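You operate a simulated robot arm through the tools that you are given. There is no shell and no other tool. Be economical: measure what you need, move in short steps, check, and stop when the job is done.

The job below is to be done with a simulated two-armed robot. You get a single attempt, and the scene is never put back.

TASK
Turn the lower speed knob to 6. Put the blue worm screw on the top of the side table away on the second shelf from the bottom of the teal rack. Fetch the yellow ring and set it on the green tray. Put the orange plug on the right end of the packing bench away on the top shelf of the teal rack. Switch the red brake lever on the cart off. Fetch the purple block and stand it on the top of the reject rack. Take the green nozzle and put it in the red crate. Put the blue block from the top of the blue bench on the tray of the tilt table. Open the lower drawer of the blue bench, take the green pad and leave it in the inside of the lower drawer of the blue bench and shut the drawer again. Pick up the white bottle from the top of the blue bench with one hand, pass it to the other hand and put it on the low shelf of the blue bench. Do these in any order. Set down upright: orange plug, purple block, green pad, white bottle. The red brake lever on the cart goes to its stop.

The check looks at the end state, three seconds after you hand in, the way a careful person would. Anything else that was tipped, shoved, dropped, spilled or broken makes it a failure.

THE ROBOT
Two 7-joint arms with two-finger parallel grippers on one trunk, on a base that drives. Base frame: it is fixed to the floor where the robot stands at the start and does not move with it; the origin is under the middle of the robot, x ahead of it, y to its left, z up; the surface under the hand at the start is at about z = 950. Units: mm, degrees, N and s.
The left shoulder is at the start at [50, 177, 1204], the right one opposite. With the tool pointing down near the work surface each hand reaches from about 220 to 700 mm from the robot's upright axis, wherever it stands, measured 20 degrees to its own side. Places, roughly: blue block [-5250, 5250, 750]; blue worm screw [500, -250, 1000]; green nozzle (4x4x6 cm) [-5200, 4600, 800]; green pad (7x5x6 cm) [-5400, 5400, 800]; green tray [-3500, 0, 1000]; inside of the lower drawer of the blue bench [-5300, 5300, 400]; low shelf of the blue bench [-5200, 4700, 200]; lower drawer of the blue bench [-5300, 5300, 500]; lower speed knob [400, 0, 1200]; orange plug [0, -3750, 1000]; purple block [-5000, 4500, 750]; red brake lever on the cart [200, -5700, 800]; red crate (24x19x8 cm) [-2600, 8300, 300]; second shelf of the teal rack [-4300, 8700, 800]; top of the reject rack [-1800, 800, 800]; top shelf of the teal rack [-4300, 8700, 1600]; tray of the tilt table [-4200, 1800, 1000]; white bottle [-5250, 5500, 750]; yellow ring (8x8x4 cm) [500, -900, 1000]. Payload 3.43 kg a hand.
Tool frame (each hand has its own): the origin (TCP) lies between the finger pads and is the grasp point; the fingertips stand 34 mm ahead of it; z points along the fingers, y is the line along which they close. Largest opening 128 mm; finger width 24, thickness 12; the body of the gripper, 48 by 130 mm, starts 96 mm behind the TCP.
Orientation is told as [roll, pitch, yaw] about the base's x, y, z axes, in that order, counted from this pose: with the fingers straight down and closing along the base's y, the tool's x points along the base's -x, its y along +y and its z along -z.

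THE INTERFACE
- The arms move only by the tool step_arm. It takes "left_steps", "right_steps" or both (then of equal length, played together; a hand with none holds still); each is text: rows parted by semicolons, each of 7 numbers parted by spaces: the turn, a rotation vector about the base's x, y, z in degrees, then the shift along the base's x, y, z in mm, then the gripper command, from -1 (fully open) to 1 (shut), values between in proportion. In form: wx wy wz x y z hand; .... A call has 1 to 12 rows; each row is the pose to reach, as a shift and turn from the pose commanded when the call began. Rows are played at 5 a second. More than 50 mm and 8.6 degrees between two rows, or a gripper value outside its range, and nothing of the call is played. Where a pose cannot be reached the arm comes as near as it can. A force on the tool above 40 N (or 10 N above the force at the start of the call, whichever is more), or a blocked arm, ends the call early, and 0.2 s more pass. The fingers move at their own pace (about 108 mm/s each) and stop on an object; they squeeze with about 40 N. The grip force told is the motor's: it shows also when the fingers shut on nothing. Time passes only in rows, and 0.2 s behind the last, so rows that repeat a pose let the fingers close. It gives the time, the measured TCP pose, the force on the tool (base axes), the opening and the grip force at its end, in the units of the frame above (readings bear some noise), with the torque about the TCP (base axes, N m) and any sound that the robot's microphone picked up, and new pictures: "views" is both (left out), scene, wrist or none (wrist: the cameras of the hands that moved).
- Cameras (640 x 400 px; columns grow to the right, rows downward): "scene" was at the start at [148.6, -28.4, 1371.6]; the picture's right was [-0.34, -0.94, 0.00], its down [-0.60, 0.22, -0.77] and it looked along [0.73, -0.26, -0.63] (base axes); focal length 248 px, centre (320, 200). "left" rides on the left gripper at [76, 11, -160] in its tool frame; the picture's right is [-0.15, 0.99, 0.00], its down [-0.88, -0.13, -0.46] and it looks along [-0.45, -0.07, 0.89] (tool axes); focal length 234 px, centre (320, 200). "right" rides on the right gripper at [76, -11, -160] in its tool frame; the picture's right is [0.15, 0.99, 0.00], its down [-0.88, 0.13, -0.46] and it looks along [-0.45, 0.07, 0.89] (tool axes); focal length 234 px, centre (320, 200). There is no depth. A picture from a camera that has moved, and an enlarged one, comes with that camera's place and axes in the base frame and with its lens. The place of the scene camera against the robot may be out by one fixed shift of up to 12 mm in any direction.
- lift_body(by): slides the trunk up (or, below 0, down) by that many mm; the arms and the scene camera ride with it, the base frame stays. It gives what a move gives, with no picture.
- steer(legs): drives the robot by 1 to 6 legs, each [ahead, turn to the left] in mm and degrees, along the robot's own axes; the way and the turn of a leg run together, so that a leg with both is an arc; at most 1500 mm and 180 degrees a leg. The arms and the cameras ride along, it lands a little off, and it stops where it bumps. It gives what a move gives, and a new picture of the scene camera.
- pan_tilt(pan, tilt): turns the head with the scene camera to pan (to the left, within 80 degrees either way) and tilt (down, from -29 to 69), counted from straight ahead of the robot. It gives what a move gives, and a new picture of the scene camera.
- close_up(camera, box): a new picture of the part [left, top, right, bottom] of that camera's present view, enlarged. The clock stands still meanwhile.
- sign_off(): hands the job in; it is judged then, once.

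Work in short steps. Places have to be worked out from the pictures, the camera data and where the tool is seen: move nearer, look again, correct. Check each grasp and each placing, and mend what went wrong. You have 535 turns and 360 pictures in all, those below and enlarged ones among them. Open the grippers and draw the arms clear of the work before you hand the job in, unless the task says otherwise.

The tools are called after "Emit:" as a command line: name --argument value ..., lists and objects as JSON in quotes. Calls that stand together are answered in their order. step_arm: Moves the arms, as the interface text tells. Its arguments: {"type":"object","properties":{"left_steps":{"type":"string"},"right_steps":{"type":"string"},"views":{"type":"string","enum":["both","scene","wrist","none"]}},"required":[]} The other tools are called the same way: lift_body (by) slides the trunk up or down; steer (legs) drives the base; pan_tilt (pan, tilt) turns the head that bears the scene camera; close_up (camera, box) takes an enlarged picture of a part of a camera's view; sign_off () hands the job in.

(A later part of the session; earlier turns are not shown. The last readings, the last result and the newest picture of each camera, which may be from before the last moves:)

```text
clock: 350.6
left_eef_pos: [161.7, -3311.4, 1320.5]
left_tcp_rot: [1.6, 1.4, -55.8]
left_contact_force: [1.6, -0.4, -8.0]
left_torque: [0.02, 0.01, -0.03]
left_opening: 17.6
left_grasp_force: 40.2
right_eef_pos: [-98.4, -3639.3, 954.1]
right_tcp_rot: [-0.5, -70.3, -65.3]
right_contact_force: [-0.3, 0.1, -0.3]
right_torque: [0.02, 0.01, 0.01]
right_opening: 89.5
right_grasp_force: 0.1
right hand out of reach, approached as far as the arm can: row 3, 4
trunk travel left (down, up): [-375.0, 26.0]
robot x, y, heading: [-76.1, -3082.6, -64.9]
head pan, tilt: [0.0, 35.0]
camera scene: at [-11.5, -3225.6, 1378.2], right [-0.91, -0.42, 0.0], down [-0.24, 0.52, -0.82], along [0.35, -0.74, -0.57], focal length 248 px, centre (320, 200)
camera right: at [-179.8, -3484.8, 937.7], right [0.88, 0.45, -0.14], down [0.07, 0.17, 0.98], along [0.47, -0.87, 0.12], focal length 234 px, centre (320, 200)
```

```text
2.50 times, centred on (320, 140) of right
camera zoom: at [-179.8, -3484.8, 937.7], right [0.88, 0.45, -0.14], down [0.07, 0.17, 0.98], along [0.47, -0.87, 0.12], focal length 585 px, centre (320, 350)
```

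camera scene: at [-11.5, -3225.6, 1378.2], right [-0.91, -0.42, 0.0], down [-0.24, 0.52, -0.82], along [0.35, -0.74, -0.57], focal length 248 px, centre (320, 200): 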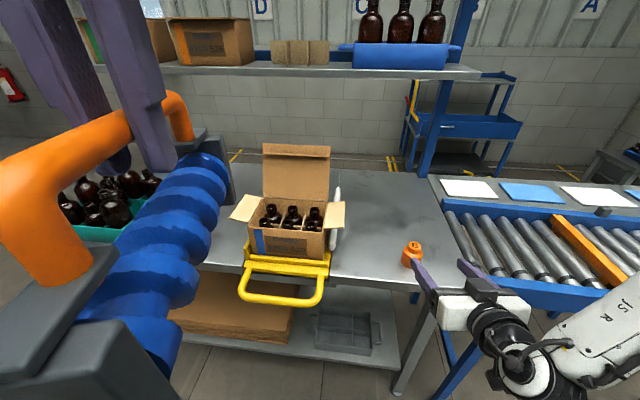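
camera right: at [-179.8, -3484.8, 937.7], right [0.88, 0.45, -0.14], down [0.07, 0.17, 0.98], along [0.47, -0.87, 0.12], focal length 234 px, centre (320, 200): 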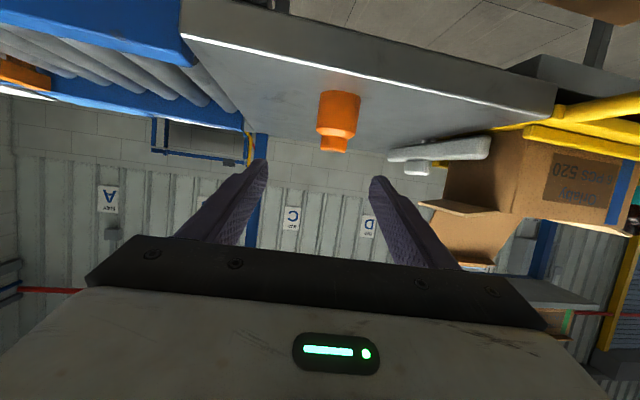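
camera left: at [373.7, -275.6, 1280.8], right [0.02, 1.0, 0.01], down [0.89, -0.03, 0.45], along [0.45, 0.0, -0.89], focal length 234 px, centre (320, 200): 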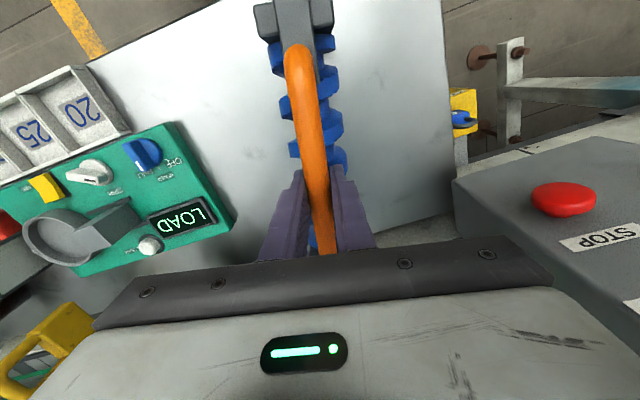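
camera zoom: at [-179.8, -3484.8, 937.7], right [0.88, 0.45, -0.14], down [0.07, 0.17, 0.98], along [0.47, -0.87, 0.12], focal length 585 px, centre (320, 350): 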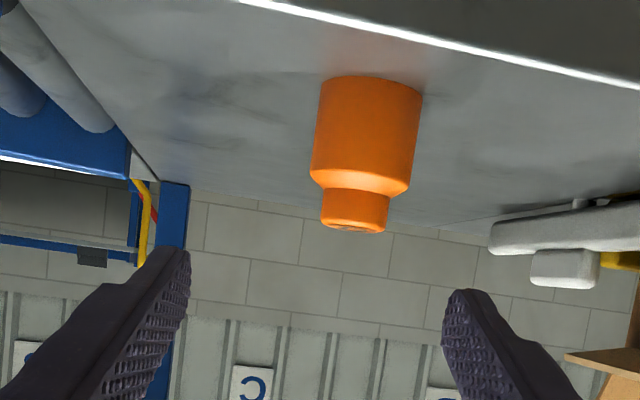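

Plug axis ≈[-46,-3718], base z≈848, body to 894. I lower the trunk 74 mm so the hand comes to z≈880 without stretching the arm.

Emit:
lift_body --by -74

Emit:
close_up --camera "right" --box '[220, 60, 420, 230]'

```text
clock: 351.7
left_eef_pos: [162.2, -3312.2, 1245.9]
left_tcp_rot: [1.5, 1.3, -55.8]
left_contact_force: [-0.2, 0.4, -8.4]
left_torque: [0.0, 0.01, -0.01]
left_opening: 17.4
left_grasp_force: 40.0
right_eef_pos: [-98.2, -3640.5, 881.0]
right_tcp_rot: [-0.5, -70.2, -65.2]
right_contact_force: [0.4, 0.1, -1.5]
right_torque: [0.0, -0.02, 0.0]
right_opening: 89.6
right_grasp_force: 0.1
trunk travel left (down, up): [-301.0, 100.0]
robot x, y, heading: [-80.9, -3085.5, -65.1]
head pan, tilt: [0.0, 35.0]
```

```text
2.35 times, centred on (320, 145) of right
camera zoom: at [-179.5, -3484.7, 864.0], right [0.88, 0.45, -0.14], down [0.07, 0.17, 0.98], along [0.47, -0.87, 0.12], focal length 551 px, centre (320, 329)
```

zoom: 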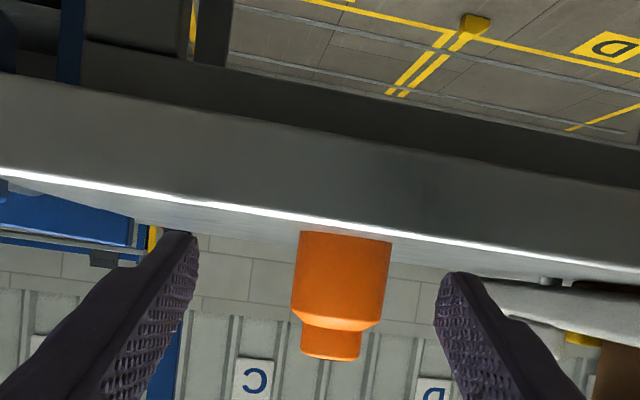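

Plug is 92 mm ahead and 15 mm to the left of the hand line. I shift and advance around it, then close.

Emit:
step_arm --right_steps "0 0 0 13 6 0 -0.4; 0 0 0 25 -20 0 -0.4; 0 0 0 37 -47 0 -0.4; 0 0 0 47 -68 0 -0.4; 0 0 0 52 -78 0 -0.4" --views "wrist"

```text
clock: 352.9
left_eef_pos: [161.6, -3311.7, 1245.2]
left_tcp_rot: [1.5, 1.3, -55.7]
left_contact_force: [-0.6, -0.5, -9.0]
left_torque: [0.04, 0.01, 0.01]
left_opening: 17.5
left_grasp_force: 40.5
right_eef_pos: [-54.9, -3719.2, 891.2]
right_tcp_rot: [-0.5, -70.2, -65.0]
right_contact_force: [-0.6, 0.2, 0.1]
right_torque: [-0.01, -0.01, 0.01]
right_opening: 89.5
right_grasp_force: 0.1
right hand out of reach, approached as far as the arm can: row 1, 2, 3, 4, 5
trunk travel left (down, up): [-301.0, 100.0]
robot x, y, heading: [-76.3, -3082.3, -64.9]
head pan, tilt: [0.0, 35.0]
camera right: at [-135.8, -3563.4, 875.1], right [0.88, 0.45, -0.14], down [0.07, 0.17, 0.98], along [0.47, -0.87, 0.12], focal length 234 px, centre (320, 200)
```

right: 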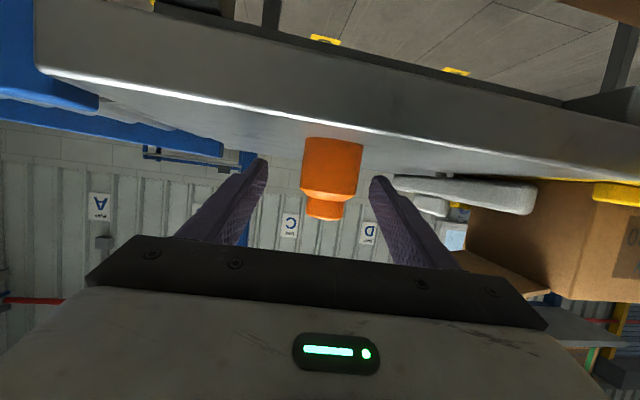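

Plug is between the fingers. Lower the trunk 12 mm, then close on its body.

Emit:
lift_body --by -12

Emit:
step_arm --right_steps "0 0 0 6 3 0 -0.4; 0 0 0 8 3 0 0; 0 0 0 8 3 0 0.3; 0 0 0 8 3 0 0.6; 0 0 0 8 3 0 0.6" --views "wrist"

```text
clock: 353.5
left_eef_pos: [162.2, -3311.9, 1233.3]
left_tcp_rot: [1.4, 1.3, -55.9]
left_contact_force: [0.5, -0.3, -8.1]
left_torque: [0.02, 0.01, 0.0]
left_opening: 17.6
left_grasp_force: 40.5
right_eef_pos: [-54.0, -3717.9, 879.9]
right_tcp_rot: [-0.4, -70.1, -65.1]
right_contact_force: [0.1, -0.4, 0.3]
right_torque: [-0.01, -0.01, -0.01]
right_opening: 89.5
right_grasp_force: 0.0
trunk travel left (down, up): [-289.0, 112.0]
robot x, y, heading: [-78.9, -3083.8, -64.8]
head pan, tilt: [0.0, 35.0]
```

```text
clock: 354.7
left_eef_pos: [162.3, -3311.7, 1232.5]
left_tcp_rot: [1.5, 1.2, -55.7]
left_contact_force: [-0.6, -0.6, -8.6]
left_torque: [0.0, 0.01, 0.01]
left_opening: 17.4
left_grasp_force: 39.9
right_eef_pos: [-50.1, -3713.9, 882.6]
right_tcp_rot: [-0.5, -70.0, -65.1]
right_contact_force: [0.2, 0.9, 0.2]
right_torque: [-0.02, -0.01, -0.01]
right_opening: 46.4
right_grasp_force: 39.1
right hand out of reach, approached as far as the arm can: row 1, 2, 3, 4, 5
trunk travel left (down, up): [-289.0, 112.0]
robot x, y, heading: [-74.7, -3082.7, -65.0]
head pan, tilt: [0.0, 35.0]
camera right: at [-131.7, -3560.1, 866.0], right [0.88, 0.46, -0.14], down [0.07, 0.17, 0.98], along [0.47, -0.87, 0.12], focal length 234 px, centre (320, 200)
```

right: 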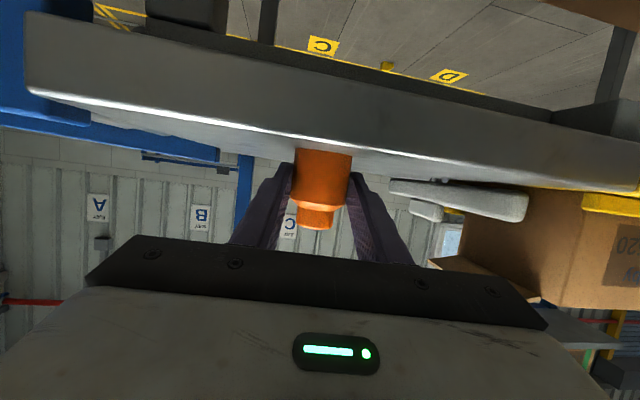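

Gripped at 46 mm. Lift with the trunk and check.

Emit:
lift_body --by 110

Emit:
close_up --camera "right" --box '[160, 60, 480, 260]'

```text
clock: 356.1
left_eef_pos: [162.5, -3311.4, 1344.2]
left_tcp_rot: [1.5, 1.2, -55.8]
left_contact_force: [0.1, -0.2, -7.9]
left_torque: [-0.02, 0.01, -0.01]
left_opening: 17.5
left_grasp_force: 40.4
right_eef_pos: [-49.5, -3715.2, 990.5]
right_tcp_rot: [-0.4, -70.0, -65.1]
right_contact_force: [-0.1, -0.9, -0.2]
right_torque: [0.02, 0.01, 0.01]
right_opening: 46.3
right_grasp_force: 40.0
trunk travel left (down, up): [-399.0, 2.0]
robot x, y, heading: [-77.5, -3084.1, -65.1]
head pan, tilt: [0.0, 35.0]
```

```text
2.00 times, centred on (320, 160) of right
camera zoom: at [-131.7, -3560.3, 975.7], right [0.88, 0.46, -0.14], down [0.07, 0.17, 0.98], along [0.47, -0.87, 0.12], focal length 468 px, centre (320, 280)
```

zoom: 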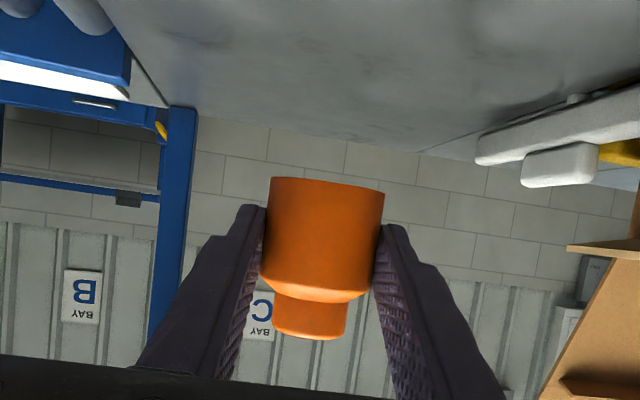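

Plug held upright. I retract and raise it for travel.

Emit:
step_arm --right_steps "0 0 0 0 0 40 0.8; 0 0 0 -8 17 80 0.8; 0 0 0 -16 35 115 0.8; 0 0 0 -26 57 150 0.8; 0 0 0 -38 84 180 0.8; 0 0 0 -50 110 200 0.8" --views "none"

```text
clock: 357.5
left_eef_pos: [163.7, -3311.3, 1343.3]
left_tcp_rot: [1.4, 1.2, -55.8]
left_contact_force: [-0.9, 0.5, -9.1]
left_torque: [0.0, 0.01, -0.01]
left_opening: 17.2
left_grasp_force: 40.5
right_eef_pos: [-88.6, -3631.6, 1200.0]
right_tcp_rot: [-0.4, -69.9, -65.2]
right_contact_force: [-0.5, 0.5, -0.8]
right_torque: [0.06, 0.0, 0.0]
right_opening: 46.4
right_grasp_force: 40.1
right hand out of reach, approached as far as the arm can: row 5, 6
trunk travel left (down, up): [-399.0, 2.0]
robot x, y, heading: [-78.9, -3082.3, -64.7]
head pan, tilt: [0.0, 35.0]
```

Emit:
steer --legs '[[-300, 0], [0, -155.4], [1310, 0], [1310, 0], [0, -29]]'

Emit:
pan_tilt --pan 0 --tilt 12

```text
clock: 379.8
left_eef_pos: [-2365.9, -820.2, 1343.7]
left_tcp_rot: [1.6, 1.3, 118.6]
left_contact_force: [-0.7, -0.3, -8.8]
left_torque: [-0.01, 0.0, -0.03]
left_opening: 17.4
left_grasp_force: 40.0
right_eef_pos: [-2086.7, -524.5, 1200.1]
right_tcp_rot: [-0.3, -70.1, 109.0]
right_contact_force: [0.4, -0.2, 0.0]
right_torque: [-0.02, -0.01, 0.02]
right_opening: 46.3
right_grasp_force: 40.6
trunk travel left (down, up): [-399.0, 2.0]
robot x, y, heading: [-2152.2, -1071.2, 109.4]
head pan, tilt: [0.0, 35.0]
camera scene: at [-2205.6, -920.1, 1402.2], right [0.94, 0.33, 0.0], down [0.19, -0.54, -0.82], along [-0.27, 0.77, -0.57], focal length 248 px, centre (320, 200)
```

scene: 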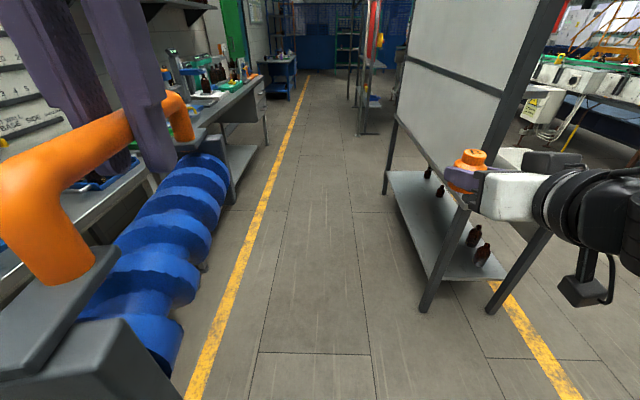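

```text
clock: 380.6
left_eef_pos: [-2367.4, -818.4, 1343.2]
left_tcp_rot: [1.6, 1.4, 118.5]
left_contact_force: [0.7, 0.1, -8.6]
left_torque: [-0.01, 0.01, -0.02]
left_opening: 17.7
left_grasp_force: 40.3
right_eef_pos: [-2086.1, -525.3, 1199.8]
right_tcp_rot: [-0.5, -69.9, 109.1]
right_contact_force: [0.0, -0.1, -1.0]
right_torque: [-0.01, 0.0, -0.02]
right_opening: 46.5
right_grasp_force: 40.5
trunk travel left (down, up): [-399.0, 2.0]
robot x, y, heading: [-2151.4, -1071.3, 109.4]
head pan, tilt: [0.0, 12.0]
camera scene: at [-2207.7, -915.3, 1439.0], right [0.94, 0.33, 0.0], down [0.07, -0.2, -0.98], along [-0.32, 0.92, -0.21], focal length 248 px, centre (320, 200)
```

scene: 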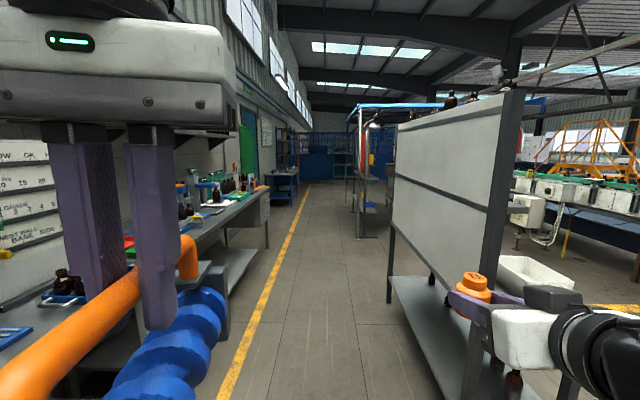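

The corridor ahead is clear along the yellow line (its direction ≈112°). I drive north along it.

Emit:
steer --legs '[[0, 2.5], [1500, 0], [1500, 0], [1500, 0]]'

```text
clock: 402.5
left_eef_pos: [-4088.4, 3313.6, 1342.7]
left_tcp_rot: [1.6, 1.4, 122.5]
left_contact_force: [0.8, 0.2, -9.4]
left_torque: [0.0, -0.01, -0.01]
left_opening: 17.6
left_grasp_force: 39.8
right_eef_pos: [-3829.8, 3626.3, 1200.0]
right_tcp_rot: [-0.4, -70.0, 112.9]
right_contact_force: [0.2, -0.4, -0.4]
right_torque: [-0.04, 0.03, -0.06]
right_opening: 46.3
right_grasp_force: 39.9
trunk travel left (down, up): [-399.0, 2.0]
robot x, y, heading: [-3857.4, 3079.0, 113.0]
head pan, tilt: [0.0, 12.0]
camera scene: at [-3923.8, 3228.4, 1439.1], right [0.92, 0.39, 0.0], down [0.08, -0.19, -0.98], along [-0.38, 0.9, -0.21], focal length 248 px, centre (320, 200)
```

scene: 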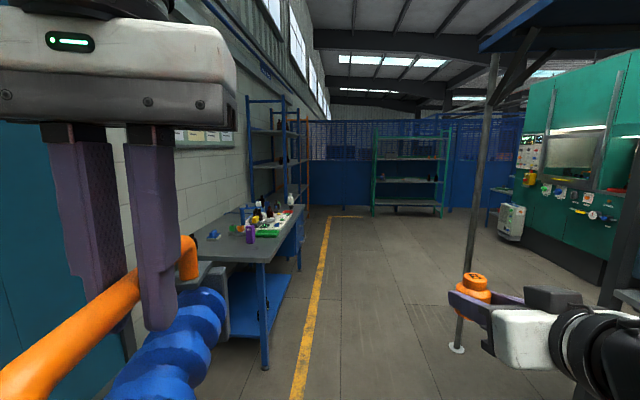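

The teal rack is ahead (shelves ≈340, 770, 1200, 1650). I pass midway between the canopy post and the blue bench, then approach in front of the rack.

Emit:
steer --legs '[[0, -10.3], [985, 0], [985, 0], [0, -19.2], [1450, 0], [1450, 0]]'

```text
clock: 427.7
left_eef_pos: [-4065.7, 8202.2, 1342.6]
left_tcp_rot: [1.5, 1.3, 92.9]
left_contact_force: [-0.1, -0.3, -9.5]
left_torque: [-0.02, 0.02, 0.02]
left_opening: 17.4
left_grasp_force: 39.4
right_eef_pos: [-3685.6, 8347.6, 1200.1]
right_tcp_rot: [-0.4, -69.9, 83.6]
right_contact_force: [-0.1, -0.1, -0.5]
right_torque: [-0.05, -0.01, -0.02]
right_opening: 46.4
right_grasp_force: 40.4
trunk travel left (down, up): [-399.0, 2.0]
robot x, y, heading: [-3980.2, 7884.9, 83.9]
head pan, tilt: [0.0, 12.0]
camera scene: at [-3964.5, 8046.6, 1439.1], right [0.99, -0.11, 0.0], down [-0.02, -0.21, -0.98], along [0.11, 0.97, -0.21], focal length 248 px, centre (320, 200)
```

scene: 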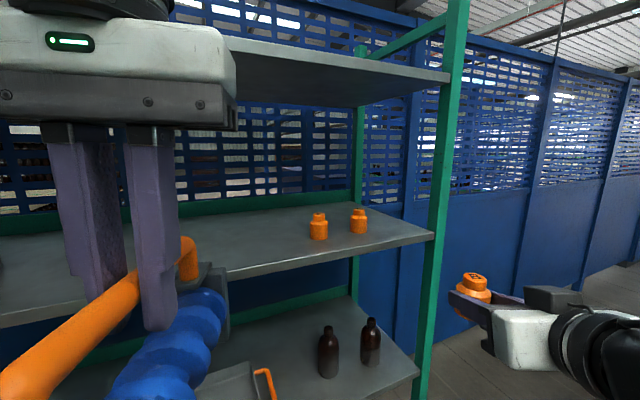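

I'm close to the rack (top shelf ≈1592, next 1200, then 780). The worm must go under the 1200 shelf, so the hand must hold its handle at a slant. I'll back off, set the worm on the floor and regrasp it with a 45° tilted hand.

Emit:
steer --legs '[[-500, 0]]'

Emit:
lift_body --by -390

Emit:
pan_tilt --pan 5 --tilt 50

```text
clock: 430.6
left_eef_pos: [-4119.7, 7704.8, 1342.4]
left_tcp_rot: [1.7, 1.3, 93.0]
left_contact_force: [-0.1, 0.4, -8.3]
left_torque: [0.0, 0.02, -0.02]
left_opening: 17.6
left_grasp_force: 39.7
right_eef_pos: [-3741.2, 7849.7, 1200.7]
right_tcp_rot: [-0.4, -70.0, 83.6]
right_contact_force: [0.4, -1.0, -1.4]
right_torque: [-0.01, 0.03, 0.01]
right_opening: 46.2
right_grasp_force: 40.4
trunk travel left (down, up): [-399.0, 2.0]
robot x, y, heading: [-4035.7, 7383.5, 83.7]
head pan, tilt: [0.0, 12.0]
camera scene: at [-4018.9, 7548.9, 1439.1], right [0.99, -0.11, 0.0], down [-0.02, -0.21, -0.98], along [0.11, 0.97, -0.21], focal length 248 px, centre (320, 200)
```

scene: 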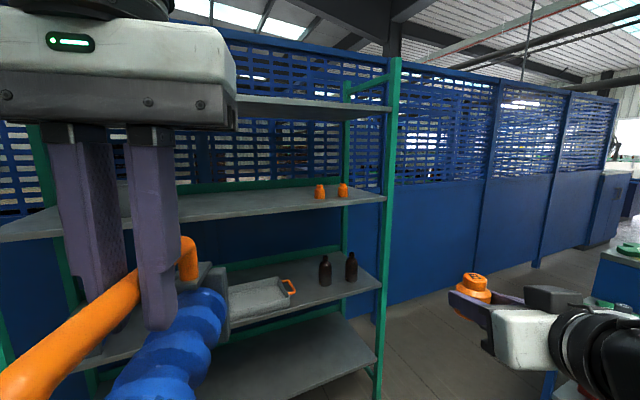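

```text
clock: 434.4
left_eef_pos: [-4121.1, 7704.9, 953.6]
left_tcp_rot: [1.5, 1.3, 93.0]
left_contact_force: [-0.2, -0.3, -9.1]
left_torque: [-0.03, -0.03, -0.01]
left_opening: 17.4
left_grasp_force: 40.7
right_eef_pos: [-3740.9, 7850.4, 810.5]
right_tcp_rot: [-0.4, -69.9, 83.6]
right_contact_force: [0.1, 0.3, -1.3]
right_torque: [-0.01, -0.02, 0.01]
right_opening: 46.4
right_grasp_force: 40.3
trunk travel left (down, up): [-9.0, 392.0]
robot x, y, heading: [-4035.1, 7384.7, 84.1]
head pan, tilt: [0.0, 12.0]
```

```text
clock: 435.4
left_eef_pos: [-4120.8, 7704.9, 953.3]
left_tcp_rot: [1.6, 1.4, 93.0]
left_contact_force: [-0.7, -0.1, -9.2]
left_torque: [-0.02, -0.04, -0.03]
left_opening: 17.5
left_grasp_force: 40.2
right_eef_pos: [-3740.2, 7850.0, 811.2]
right_tcp_rot: [-0.4, -70.0, 83.5]
right_contact_force: [-1.1, 0.3, -1.8]
right_torque: [-0.02, -0.03, 0.02]
right_opening: 46.0
right_grasp_force: 40.0
trunk travel left (down, up): [-9.0, 392.0]
robot x, y, heading: [-4037.0, 7387.4, 83.7]
head pan, tilt: [5.0, 50.0]
camera scene: at [-4027.3, 7533.3, 990.5], right [1.0, -0.02, 0.0], down [-0.02, -0.77, -0.64], along [0.01, 0.64, -0.77], focal length 248 px, centre (320, 200)
```

scene: 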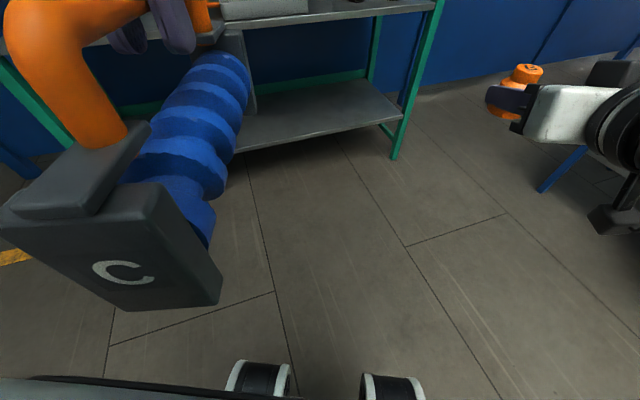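

Floor ahead is free. I move the worm forward a little and lower it toward the floor.

Emit:
step_arm --left_steps "0 0 0 -5 30 -35 1; 0 0 0 -10 60 -70 1; 0 0 0 -15 85 -110 1; 0 0 0 -20 100 -155 1; 0 0 0 -20 105 -204 1; 0 0 0 -20 105 -253 1; 0 0 0 -20 105 -302 1; 0 0 0 -20 105 -351 1; 0 0 0 -20 105 -400 1; 0 0 0 -20 105 -449 1; 0 0 0 -20 105 -498 1; 0 0 0 -20 105 -547 1" --views "none"

```text
clock: 438.0
left_eef_pos: [-4139.5, 7809.4, 406.2]
left_tcp_rot: [1.5, 1.2, 93.0]
left_contact_force: [0.3, 0.4, -8.5]
left_torque: [0.02, -0.03, 0.03]
left_opening: 17.8
left_grasp_force: 39.7
right_eef_pos: [-3741.3, 7849.8, 810.3]
right_tcp_rot: [-0.4, -69.9, 83.6]
right_contact_force: [-0.6, -0.1, -1.0]
right_torque: [0.0, -0.03, -0.01]
right_opening: 46.2
right_grasp_force: 39.8
trunk travel left (down, up): [-9.0, 392.0]
robot x, y, heading: [-4035.3, 7382.6, 84.0]
head pan, tilt: [5.0, 50.0]
```

Emit:
step_arm --left_steps "0 0 0 0 0 -49 1; 0 0 0 0 0 -98 1; 0 0 0 0 0 -147 1; 0 0 0 0 0 -196 1; 0 0 0 0 0 -240 1; 0 0 0 0 0 -260 1; 0 0 0 0 0 -268 1; 0 0 0 0 0 -274 1; 0 0 0 0 0 -280 1" --views "scene"

```text
clock: 440.0
left_eef_pos: [-4139.1, 7811.5, 129.0]
left_tcp_rot: [1.5, 1.0, 93.0]
left_contact_force: [0.2, 0.6, 28.1]
left_torque: [-0.04, 0.01, -0.03]
left_opening: 17.7
left_grasp_force: 40.0
right_eef_pos: [-3740.8, 7848.0, 811.6]
right_tcp_rot: [-0.2, -70.1, 83.5]
right_contact_force: [0.1, 0.1, -0.2]
right_torque: [-0.03, 0.02, -0.04]
right_opening: 46.1
right_grasp_force: 40.7
trunk travel left (down, up): [-9.0, 392.0]
robot x, y, heading: [-4035.7, 7387.9, 84.0]
head pan, tilt: [5.0, 50.0]
camera scene: at [-4026.8, 7531.8, 991.1], right [1.0, -0.02, 0.0], down [-0.02, -0.76, -0.64], along [0.01, 0.64, -0.76], focal length 248 px, centre (320, 200)
```

scene: 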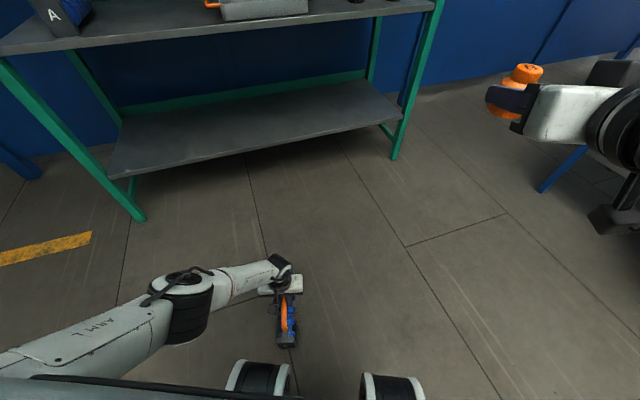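

Worm stands on the floor. I release it, rise a little, and drive back 110 mm to gain room for a tilted regrasp.

Emit:
step_arm --left_steps "0 0 0 0 0 2 1; 0 0 0 0 0 2 0.4; 0 0 0 0 0 2 0.3; 0 0 0 0 0 35 0.3; 0 0 0 0 0 75 0.3; 0 0 0 0 0 110 0.3" --views "wrist"

```text
clock: 441.4
left_eef_pos: [-4140.2, 7809.7, 236.9]
left_tcp_rot: [1.6, 1.3, 93.2]
left_contact_force: [0.0, 0.1, 0.3]
left_torque: [0.0, -0.02, 0.0]
left_opening: 44.8
left_grasp_force: 0.1
right_eef_pos: [-3741.2, 7850.3, 810.2]
right_tcp_rot: [-0.3, -70.0, 83.5]
right_contact_force: [-0.1, -0.1, -1.0]
right_torque: [-0.02, -0.02, 0.0]
right_opening: 46.2
right_grasp_force: 39.8
trunk travel left (down, up): [-9.0, 392.0]
robot x, y, heading: [-4036.1, 7383.3, 83.7]
head pan, tilt: [5.0, 50.0]
camera left: at [-4143.3, 7736.9, 399.1], right [-1.0, 0.09, 0.02], down [0.09, 0.9, 0.43], along [0.02, 0.43, -0.9], focal length 234 px, centre (320, 200)
```

left: 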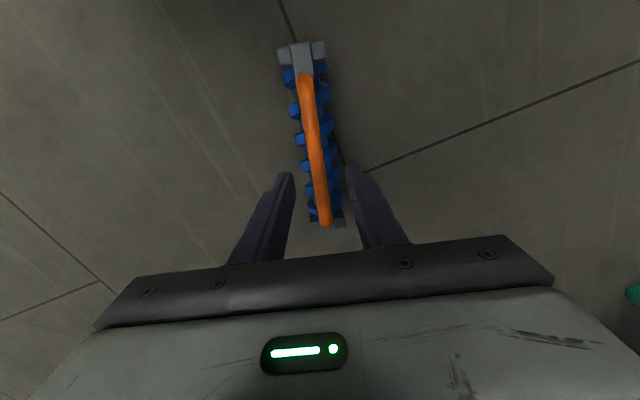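

Worm is upright on the floor. I'll place the plug first, with the left hand free: raise the trunk and tuck the left hand.

Emit:
lift_body --by 390

Emit:
step_arm --left_steps "0 0 0 0 0 48 0.3; 0 0 0 0 0 96 0.3; 0 0 0 -15 -10 140 0.3; 0 0 0 -30 -25 182 0.3; 0 0 0 -50 -45 220 0.3; 0 0 0 -75 -65 255 0.3; 0 0 0 -100 -85 290 0.3; 0 0 0 -125 -105 325 0.3; 0 0 0 -145 -125 360 0.3" --views "none"

```text
clock: 445.2
left_eef_pos: [-4141.0, 7811.3, 626.2]
left_tcp_rot: [1.6, 1.3, 93.0]
left_contact_force: [-0.3, 0.6, 0.4]
left_torque: [0.0, 0.0, 0.01]
left_opening: 44.6
left_grasp_force: 0.0
right_eef_pos: [-3742.0, 7850.4, 1200.0]
right_tcp_rot: [-0.3, -70.0, 83.6]
right_contact_force: [-0.5, 0.2, 0.2]
right_torque: [-0.01, -0.01, -0.02]
right_opening: 45.9
right_grasp_force: 40.5
trunk travel left (down, up): [-399.0, 2.0]
robot x, y, heading: [-4035.4, 7382.3, 84.0]
head pan, tilt: [5.0, 50.0]
```

```text
clock: 447.2
left_eef_pos: [-4285.8, 7682.7, 988.1]
left_tcp_rot: [1.6, 1.3, 93.1]
left_contact_force: [-0.3, 0.4, -0.1]
left_torque: [0.04, 0.01, -0.01]
left_opening: 44.9
left_grasp_force: 0.0
right_eef_pos: [-3740.9, 7849.9, 1201.3]
right_tcp_rot: [-0.3, -70.0, 83.5]
right_contact_force: [0.2, -0.3, -1.1]
right_torque: [-0.03, 0.02, 0.03]
right_opening: 46.1
right_grasp_force: 39.9
trunk travel left (down, up): [-399.0, 2.0]
robot x, y, heading: [-4033.9, 7387.2, 84.0]
head pan, tilt: [5.0, 50.0]
```

Now raise the right hand (plug) to ≈1660 mm before approaching the rack.

Emit:
step_arm --right_steps "0 0 0 0 0 45 0.8; 0 0 0 0 0 90 0.8; 0 0 0 0 0 135 0.8; 0 0 0 0 0 180 0.8; 0 0 0 0 0 225 0.8; 0 0 0 0 0 270 0.8; 0 0 0 0 0 315 0.8; 0 0 0 0 0 360 0.8; 0 0 0 0 0 405 0.8; 0 0 0 0 0 450 0.8; 0 0 0 0 0 470 0.8" --views "none"

```text
clock: 449.6
left_eef_pos: [-4284.6, 7684.4, 988.2]
left_tcp_rot: [1.5, 1.3, 93.0]
left_contact_force: [-0.3, -0.2, 0.0]
left_torque: [0.01, 0.04, -0.01]
left_opening: 44.9
left_grasp_force: 0.1
right_eef_pos: [-3739.9, 7849.3, 1627.3]
right_tcp_rot: [-0.2, -70.0, 83.5]
right_contact_force: [0.8, 0.2, -0.2]
right_torque: [-0.02, 0.0, -0.01]
right_opening: 45.9
right_grasp_force: 39.9
right hand out of reach, approached as far as the arm can: row 10, 11
trunk travel left (down, up): [-399.0, 2.0]
robot x, y, heading: [-4035.5, 7387.7, 83.8]
head pan, tilt: [5.0, 50.0]
```

The arm's height limit depends on extension; I pull back 70 mm and raise to ≈1652.

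Emit:
step_arm --right_steps "0 0 0 -15 -25 0 0.8; 0 0 0 -30 -50 5 0.8; 0 0 0 -45 -70 15 0.8; 0 0 0 -50 -75 28 0.8" --views "none"

```text
clock: 450.6
left_eef_pos: [-4284.9, 7685.9, 987.3]
left_tcp_rot: [1.6, 1.3, 93.1]
left_contact_force: [-0.1, 0.3, 0.0]
left_torque: [-0.01, 0.0, 0.01]
left_opening: 44.6
left_grasp_force: 0.1
right_eef_pos: [-3768.9, 7786.6, 1635.3]
right_tcp_rot: [-0.3, -69.9, 83.6]
right_contact_force: [0.0, -0.3, -0.8]
right_torque: [-0.03, 0.03, 0.01]
right_opening: 46.2
right_grasp_force: 40.4
right hand out of reach, approached as far as the arm can: row 3, 4
trunk travel left (down, up): [-399.0, 2.0]
robot x, y, heading: [-4034.2, 7387.6, 83.8]
head pan, tilt: [5.0, 50.0]
```

Emit:
step_arm --right_steps "0 0 0 30 0 10 0.8; 0 0 0 60 0 25 0.8; 0 0 0 90 0 40 0.8" --views "none"

Emit:
lift_body --by 2

```text
clock: 451.4
left_eef_pos: [-4284.4, 7684.6, 988.3]
left_tcp_rot: [1.6, 1.3, 93.0]
left_contact_force: [0.4, -0.5, -0.6]
left_torque: [-0.01, -0.01, -0.02]
left_opening: 44.8
left_grasp_force: 0.0
right_eef_pos: [-3678.2, 7785.7, 1676.0]
right_tcp_rot: [-0.2, -70.0, 83.5]
right_contact_force: [0.6, 0.0, -1.2]
right_torque: [-0.02, 0.01, 0.0]
right_opening: 46.1
right_grasp_force: 39.9
trunk travel left (down, up): [-399.0, 2.0]
robot x, y, heading: [-4034.2, 7383.7, 83.8]
head pan, tilt: [5.0, 50.0]
```

```text
clock: 451.9
left_eef_pos: [-4285.3, 7684.2, 989.3]
left_tcp_rot: [1.6, 1.3, 92.9]
left_contact_force: [0.4, -1.0, 0.2]
left_torque: [-0.02, 0.0, 0.0]
left_opening: 44.9
left_grasp_force: 0.0
right_eef_pos: [-3678.3, 7785.3, 1678.2]
right_tcp_rot: [-0.4, -70.1, 83.7]
right_contact_force: [-0.2, 0.2, -0.9]
right_torque: [-0.03, 0.0, 0.0]
right_opening: 46.0
right_grasp_force: 39.6
trunk travel left (down, up): [-401.0, 0.0]
robot x, y, heading: [-4039.1, 7386.7, 83.9]
head pan, tilt: [5.0, 50.0]
```

Farther out to its side the hand reaches 1678 mm. I drive a path keeping ≥440 mm from the worm on the floor, to a stand in front of the rack's right part (heading 130°).

Emit:
steer --legs '[[-150, 0], [0, -59.4], [390, 0], [0, 54.8], [521, 0], [0, 50.7]]'

Emit:
pan_tilt --pan 0 --tilt 0

```text
clock: 465.4
left_eef_pos: [-3986.5, 7938.4, 990.4]
left_tcp_rot: [1.7, 1.3, 139.4]
left_contact_force: [0.2, -0.1, 0.6]
left_torque: [0.0, 0.02, 0.0]
left_opening: 44.9
left_grasp_force: 0.1
right_eef_pos: [-3642.4, 8447.8, 1677.9]
right_tcp_rot: [-0.2, -70.1, 130.0]
right_contact_force: [-0.6, -0.4, -0.4]
right_torque: [-0.01, -0.02, -0.01]
right_opening: 45.9
right_grasp_force: 39.9
trunk travel left (down, up): [-401.0, 0.0]
robot x, y, heading: [-3599.2, 7913.3, 130.1]
head pan, tilt: [5.0, 50.0]
camera scene: at [-3699.8, 8022.3, 1382.6], right [0.7, 0.71, 0.0], down [0.54, -0.54, -0.64], along [-0.46, 0.45, -0.77], focal length 248 px, centre (320, 200)
```

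scene: 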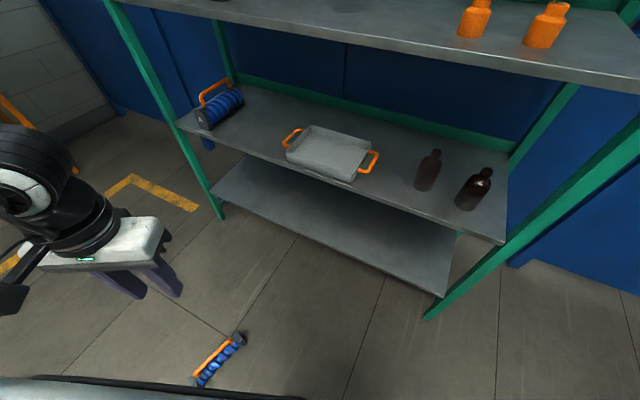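

```text
clock: 466.5
left_eef_pos: [-3987.0, 7939.1, 991.1]
left_tcp_rot: [1.5, 1.3, 139.5]
left_contact_force: [-0.1, -0.1, 0.0]
left_torque: [-0.02, -0.02, -0.01]
left_opening: 44.9
left_grasp_force: 0.1
right_eef_pos: [-3642.2, 8448.3, 1678.8]
right_tcp_rot: [-0.3, -70.0, 130.0]
right_contact_force: [0.3, 0.1, -2.3]
right_torque: [-0.02, -0.01, 0.0]
right_opening: 46.2
right_grasp_force: 39.9
trunk travel left (down, up): [-401.0, 0.0]
robot x, y, heading: [-3601.2, 7913.2, 130.2]
head pan, tilt: [0.0, 0.0]
camera scene: at [-3703.2, 8036.9, 1460.4], right [0.76, 0.65, 0.0], down [0.0, 0.0, -1.0], along [-0.65, 0.76, 0.0], focal length 248 px, centre (320, 200)
```

scene: 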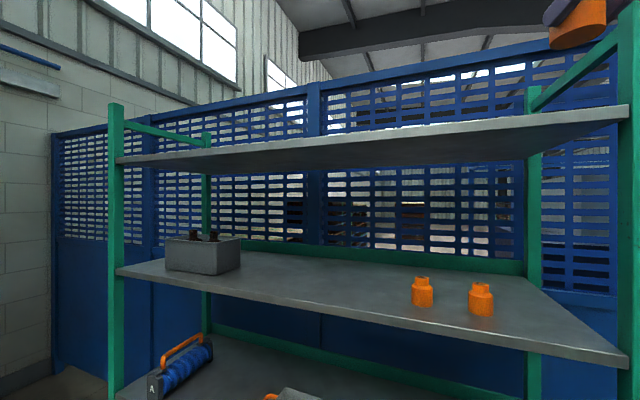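

Top shelf surface ≈1600; plug base now at ≈1644. There is room to slide it in: drive ahead 240 mm.

Emit:
steer --legs '[[240, 0]]'

Emit:
close_up --camera "right" --box '[0, 0, 640, 400]'

```text
clock: 468.3
left_eef_pos: [-4144.1, 8121.0, 989.4]
left_tcp_rot: [1.7, 1.4, 139.5]
left_contact_force: [0.0, 0.5, -0.2]
left_torque: [-0.02, -0.04, 0.01]
left_opening: 44.9
left_grasp_force: 0.0
right_eef_pos: [-3797.7, 8631.6, 1678.0]
right_tcp_rot: [-0.2, -70.1, 130.1]
right_contact_force: [0.4, 0.1, -1.1]
right_torque: [-0.03, -0.03, -0.02]
right_opening: 46.4
right_grasp_force: 39.5
trunk travel left (down, up): [-401.0, 0.0]
robot x, y, heading: [-3752.7, 8097.3, 130.1]
head pan, tilt: [0.0, 0.0]
camera scene: at [-3858.8, 8220.3, 1460.4], right [0.76, 0.65, 0.0], down [0.0, 0.0, -1.0], along [-0.65, 0.76, 0.0], focal length 248 px, centre (320, 200)
```

scene: 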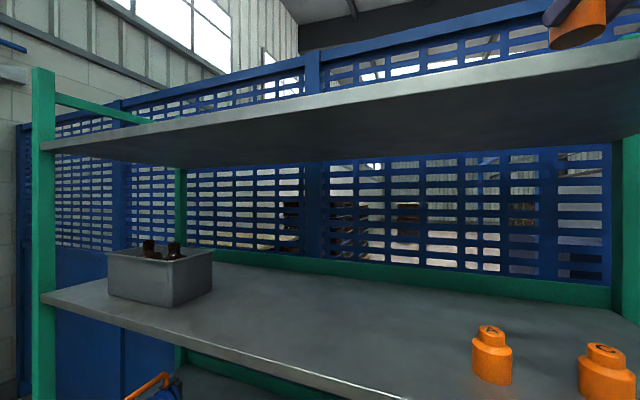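

```text
1.00 times, centred on (320, 200) of right (not enlarged: the box is as wide or as high as the picture)
camera zoom: at [-3676.6, 8503.0, 1662.3], right [-0.73, -0.67, -0.14], down [-0.02, -0.18, 0.98], along [-0.69, 0.72, 0.12], focal length 234 px, centre (320, 200)
```

zoom: 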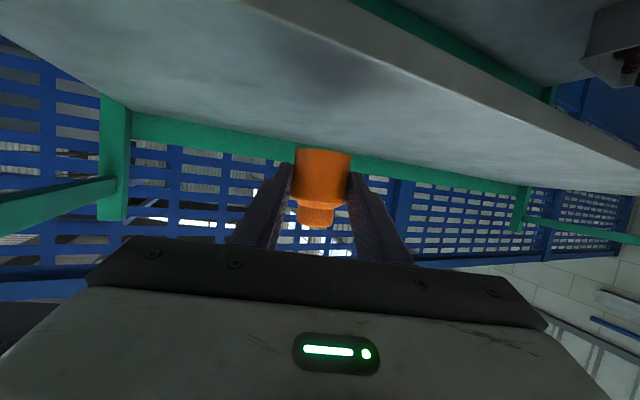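

The plug hangs ~60 mm inside the shelf's front edge. I advance 25 mm more and lower gently until contact.

Emit:
step_arm --right_steps "0 0 0 -8 10 0 0.8; 0 0 0 -16 19 0 0.8; 0 0 0 -16 19 -20 0.8; 0 0 0 -16 19 -32 0.8; 0 0 0 -16 19 -37 0.8; 0 0 0 -16 19 -41 0.8" --views "wrist"

```text
clock: 469.7
left_eef_pos: [-4142.7, 8122.1, 989.8]
left_tcp_rot: [1.6, 1.3, 139.6]
left_contact_force: [-0.2, 0.4, 0.1]
left_torque: [-0.03, -0.02, 0.0]
left_opening: 45.0
left_grasp_force: 0.1
right_eef_pos: [-3813.4, 8649.6, 1637.0]
right_tcp_rot: [-0.1, -69.9, 129.9]
right_contact_force: [0.7, 0.5, -0.8]
right_torque: [-0.01, 0.03, -0.01]
right_opening: 46.2
right_grasp_force: 40.2
right hand out of reach, approached as far as the arm can: row 2
trunk travel left (down, up): [-401.0, 0.0]
robot x, y, heading: [-3755.7, 8095.4, 130.2]
head pan, tilt: [0.0, 0.0]
camera right: at [-3691.5, 8521.7, 1621.3], right [-0.73, -0.67, -0.14], down [-0.02, -0.18, 0.98], along [-0.69, 0.72, 0.12], focal length 234 px, centre (320, 200)
```

right: 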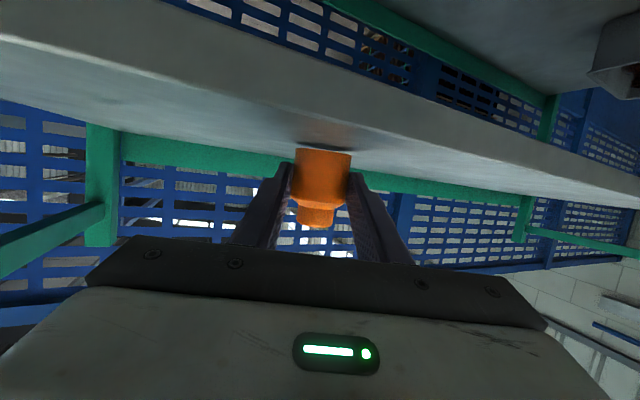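

Plug nearly touching (its shadow is at its foot). Lower in 3 mm steps.

Emit:
step_arm --right_steps "0 0 0 0 0 -3 0.8; 0 0 0 0 0 -6 0.8; 0 0 0 0 0 -9 0.8; 0 0 0 0 0 -12 0.8" --views "wrist"

```text
clock: 470.7
left_eef_pos: [-4142.0, 8119.9, 990.1]
left_tcp_rot: [1.5, 1.2, 139.5]
left_contact_force: [-0.6, 0.4, 0.8]
left_torque: [0.01, 0.0, -0.05]
left_opening: 44.7
left_grasp_force: 0.0
right_eef_pos: [-3813.1, 8648.6, 1630.5]
right_tcp_rot: [0.0, -70.8, 129.7]
right_contact_force: [-1.6, 8.3, 28.3]
right_torque: [0.49, 0.47, -0.1]
right_opening: 46.4
right_grasp_force: 40.0
trunk travel left (down, up): [-401.0, 0.0]
robot x, y, heading: [-3750.5, 8096.2, 130.5]
head pan, tilt: [0.0, 0.0]
camera right: at [-3691.4, 8520.4, 1612.3], right [-0.73, -0.67, -0.14], down [-0.01, -0.19, 0.98], along [-0.68, 0.72, 0.13], focal length 234 px, centre (320, 200)
```

right: 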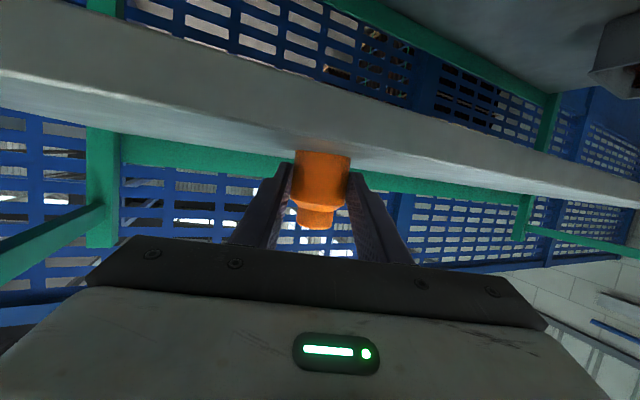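

Contact (28 N). Ease up 2 mm, open, and withdraw straight back.

Emit:
step_arm --right_steps "0 0 0 0 0 3 0.8; 0 0 0 0 0 3 0; 0 0 0 0 0 3 -0.3; 0 0 0 10 -12 4 -0.3; 0 0 0 30 -36 6 -0.3; 0 0 0 55 -66 8 -0.3; 0 0 0 80 -96 10 -0.3" --views "wrist"

```text
clock: 472.3
left_eef_pos: [-4141.2, 8120.5, 989.4]
left_tcp_rot: [1.6, 1.1, 139.7]
left_contact_force: [0.1, 0.2, 0.7]
left_torque: [-0.01, 0.01, 0.0]
left_opening: 44.7
left_grasp_force: 0.1
right_eef_pos: [-3732.7, 8553.5, 1636.7]
right_tcp_rot: [-0.3, -69.9, 130.0]
right_contact_force: [-0.8, -0.1, -0.2]
right_torque: [-0.02, 0.02, 0.0]
right_opening: 83.1
right_grasp_force: 0.1
trunk travel left (down, up): [-401.0, 0.0]
robot x, y, heading: [-3752.5, 8098.5, 130.3]
head pan, tilt: [0.0, 0.0]
camera right: at [-3610.6, 8424.8, 1620.2], right [-0.73, -0.67, -0.14], down [-0.02, -0.18, 0.98], along [-0.68, 0.72, 0.12], focal length 234 px, centre (320, 200)
```

right: 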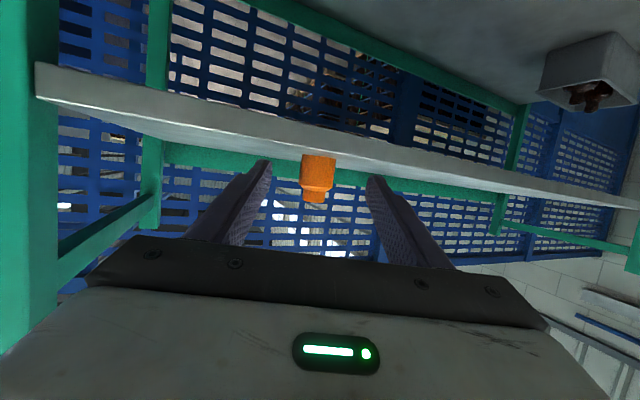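

The plug stands upright on the top shelf. Now back to the worm: I reverse around it to a stand ~530 mm behind it.

Emit:
steer --legs '[[-240, 0], [0, -44], [-565, 0], [0, -75], [-330, 0], [0, 82]]'

Emit:
pan_tilt --pan 15 --tilt 60

```text
clock: 487.5
left_eef_pos: [-4257.2, 7541.7, 990.4]
left_tcp_rot: [1.6, 1.3, 102.7]
left_contact_force: [1.2, 0.1, -0.3]
left_torque: [0.01, 0.0, -0.01]
left_opening: 44.9
left_grasp_force: 0.1
right_eef_pos: [-3670.4, 7643.7, 1636.4]
right_tcp_rot: [-0.3, -70.0, 93.2]
right_contact_force: [0.5, -0.4, -1.1]
right_torque: [0.01, 0.01, -0.02]
right_opening: 83.2
right_grasp_force: 0.1
trunk travel left (down, up): [-401.0, 0.0]
robot x, y, heading: [-3959.9, 7288.7, 93.7]
head pan, tilt: [0.0, 0.0]
camera scene: at [-3971.8, 7449.1, 1460.4], right [1.0, 0.06, 0.0], down [0.0, 0.0, -1.0], along [-0.06, 1.0, 0.0], focal length 248 px, centre (320, 200)
```

scene: 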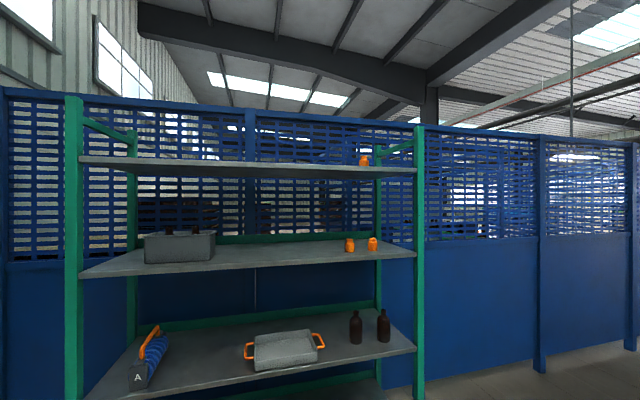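

```text
clock: 488.8
left_eef_pos: [-4259.0, 7540.9, 989.6]
left_tcp_rot: [1.6, 1.3, 102.7]
left_contact_force: [-1.1, 0.0, 0.2]
left_torque: [0.0, -0.02, -0.04]
left_opening: 44.5
left_grasp_force: 0.1
right_eef_pos: [-3669.7, 7643.2, 1636.1]
right_tcp_rot: [-0.2, -70.0, 93.2]
right_contact_force: [0.8, 0.8, 0.0]
right_torque: [0.04, 0.0, -0.03]
right_opening: 83.2
right_grasp_force: 0.1
trunk travel left (down, up): [-401.0, 0.0]
robot x, y, heading: [-3961.4, 7287.7, 93.6]
head pan, tilt: [15.0, 60.0]
camera scene: at [-3987.4, 7422.5, 1370.1], right [0.95, 0.32, 0.0], down [0.27, -0.82, -0.5], along [-0.16, 0.47, -0.87], focal length 248 px, centre (320, 200)
```

scene: 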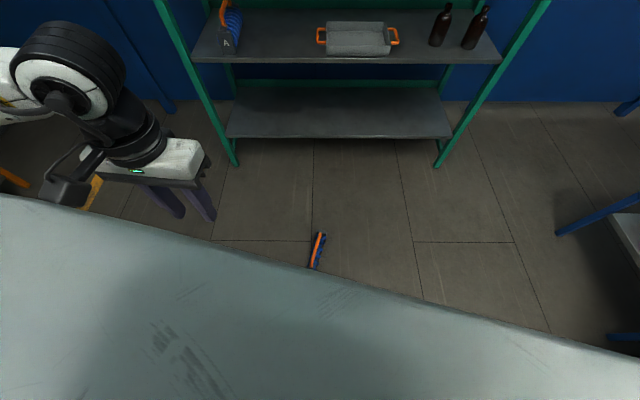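

I see the worm at [-4138,7812] on the floor, and worm "A" standing on the target shelf with its handle along the depth — a good model. Lower the trunk and bring the left hand, tilted 45°, to a pre-grasp.

Emit:
lift_body --by -390

Emit:
step_arm --left_steps "7.43 1.03 -1.53 10 20 -20 0.3; 14.9 2.1 -3.1 25 45 -45 0.3; 22.3 3.1 -4.6 40 70 -75 0.3; 29.7 4.1 -6.1 55 95 -110 0.3; 37.2 5.2 -7.7 70 120 -145 0.3; 44.6 6.2 -9.2 85 140 -185 0.3; 44.6 6.2 -9.2 100 155 -230 0.3; 44.6 6.2 -9.2 110 165 -275 0.3; 44.6 6.2 -9.2 118 175 -320 0.3; 44.6 6.2 -9.2 123 185 -365 0.3; 44.6 6.2 -9.2 124 189 -390 0.3" --views "both"

```text
clock: 492.5
left_eef_pos: [-4256.8, 7539.8, 600.6]
left_tcp_rot: [1.6, 1.4, 102.7]
left_contact_force: [-0.4, -0.8, -0.8]
left_torque: [0.01, -0.02, 0.01]
left_opening: 44.7
left_grasp_force: 0.1
right_eef_pos: [-3670.2, 7643.5, 1245.3]
right_tcp_rot: [-0.3, -70.0, 93.2]
right_contact_force: [-1.0, 0.6, 0.0]
right_torque: [0.04, 0.02, -0.03]
right_opening: 83.1
right_grasp_force: 0.1
trunk travel left (down, up): [-11.0, 390.0]
robot x, y, heading: [-3961.6, 7290.4, 93.4]
head pan, tilt: [15.0, 60.0]
```

```text
clock: 494.9
left_eef_pos: [-4089.3, 7763.2, 224.6]
left_tcp_rot: [4.0, -41.6, 93.1]
left_contact_force: [0.0, 0.6, -0.7]
left_torque: [-0.03, 0.04, -0.01]
left_opening: 44.7
left_grasp_force: 0.0
left hand out of reach, approached as far as the arm can: row 1, 2, 3, 5, 6, 7, 8, 9, 10, 11
right_eef_pos: [-3669.9, 7642.3, 1245.8]
right_tcp_rot: [-0.3, -70.1, 93.2]
right_contact_force: [-0.3, -0.3, -0.7]
right_torque: [-0.02, 0.01, 0.05]
right_opening: 83.3
right_grasp_force: 0.1
trunk travel left (down, up): [-11.0, 390.0]
robot x, y, heading: [-3958.7, 7289.0, 93.3]
head pan, tilt: [15.0, 60.0]
camera scene: at [-3987.4, 7422.5, 980.1], right [0.95, 0.32, 0.0], down [0.27, -0.82, -0.5], along [-0.16, 0.47, -0.87], focal length 248 px, centre (320, 200)
camera left: at [-4081.0, 7599.2, 294.2], right [-0.99, 0.01, 0.15], down [0.14, 0.37, 0.92], along [-0.04, 0.93, -0.37], focal length 234 px, centre (320, 200)
```

scene: 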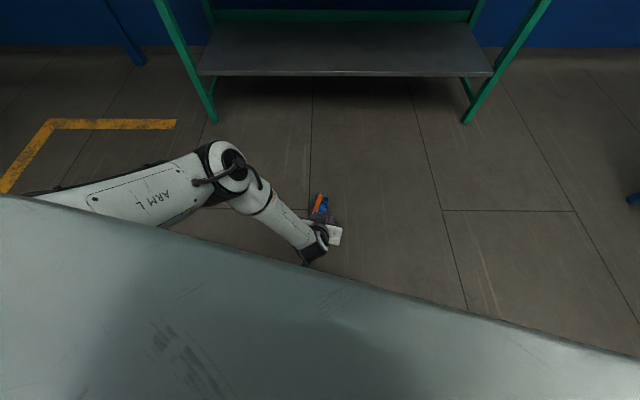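
left: 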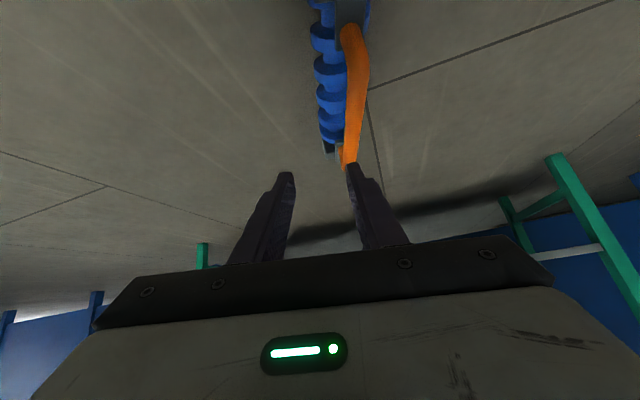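

The arm can't align there (too central). I raise the hand and shift the robot ~130 mm to the right so the worm lies more to its left side.

Emit:
step_arm --left_steps "0 0 0 0 -20 45 0.3; 0 0 0 0 -40 90 0.3; 0 0 0 0 -60 135 0.3; 0 0 0 0 -60 180 0.3; 0 0 0 0 -60 220 0.3" --views "none"

```text
clock: 495.6
left_eef_pos: [-4098.7, 7734.0, 317.3]
left_tcp_rot: [5.1, -43.4, 93.1]
left_contact_force: [-0.8, 1.0, 0.8]
left_torque: [-0.24, -0.07, -0.13]
left_opening: 45.0
left_grasp_force: 0.0
right_eef_pos: [-3670.5, 7642.8, 1245.4]
right_tcp_rot: [-0.1, -70.1, 93.2]
right_contact_force: [0.0, -0.2, -0.9]
right_torque: [0.0, 0.0, -0.01]
right_opening: 83.5
right_grasp_force: 0.1
trunk travel left (down, up): [-11.0, 390.0]
robot x, y, heading: [-3959.7, 7289.3, 93.2]
head pan, tilt: [15.0, 60.0]
stopped in row 3 (left hand): the force on the tool passed its limit at 51 N (the readings are from after the stop); the commanded pose is now the measured one
```

A self-contact stopped it; I continue upward without pulling back.

Emit:
step_arm --left_steps "0 0 0 -5 10 20 0.3; 0 0 0 -15 20 50 0.3; 0 0 0 -25 20 90 0.3; 0 0 0 -40 20 130 0.3; 0 0 0 -55 20 170 0.3" --views "none"

```text
clock: 496.8
left_eef_pos: [-4155.8, 7755.2, 486.5]
left_tcp_rot: [5.0, -43.4, 93.0]
left_contact_force: [-0.9, 0.1, -0.2]
left_torque: [0.03, 0.01, 0.01]
left_opening: 44.8
left_grasp_force: 0.2
right_eef_pos: [-3670.3, 7643.0, 1245.3]
right_tcp_rot: [-0.3, -70.0, 93.2]
right_contact_force: [-0.2, -0.2, 0.2]
right_torque: [0.0, 0.01, 0.0]
right_opening: 83.3
right_grasp_force: 0.1
trunk travel left (down, up): [-11.0, 390.0]
robot x, y, heading: [-3958.5, 7284.9, 93.5]
head pan, tilt: [15.0, 60.0]
```

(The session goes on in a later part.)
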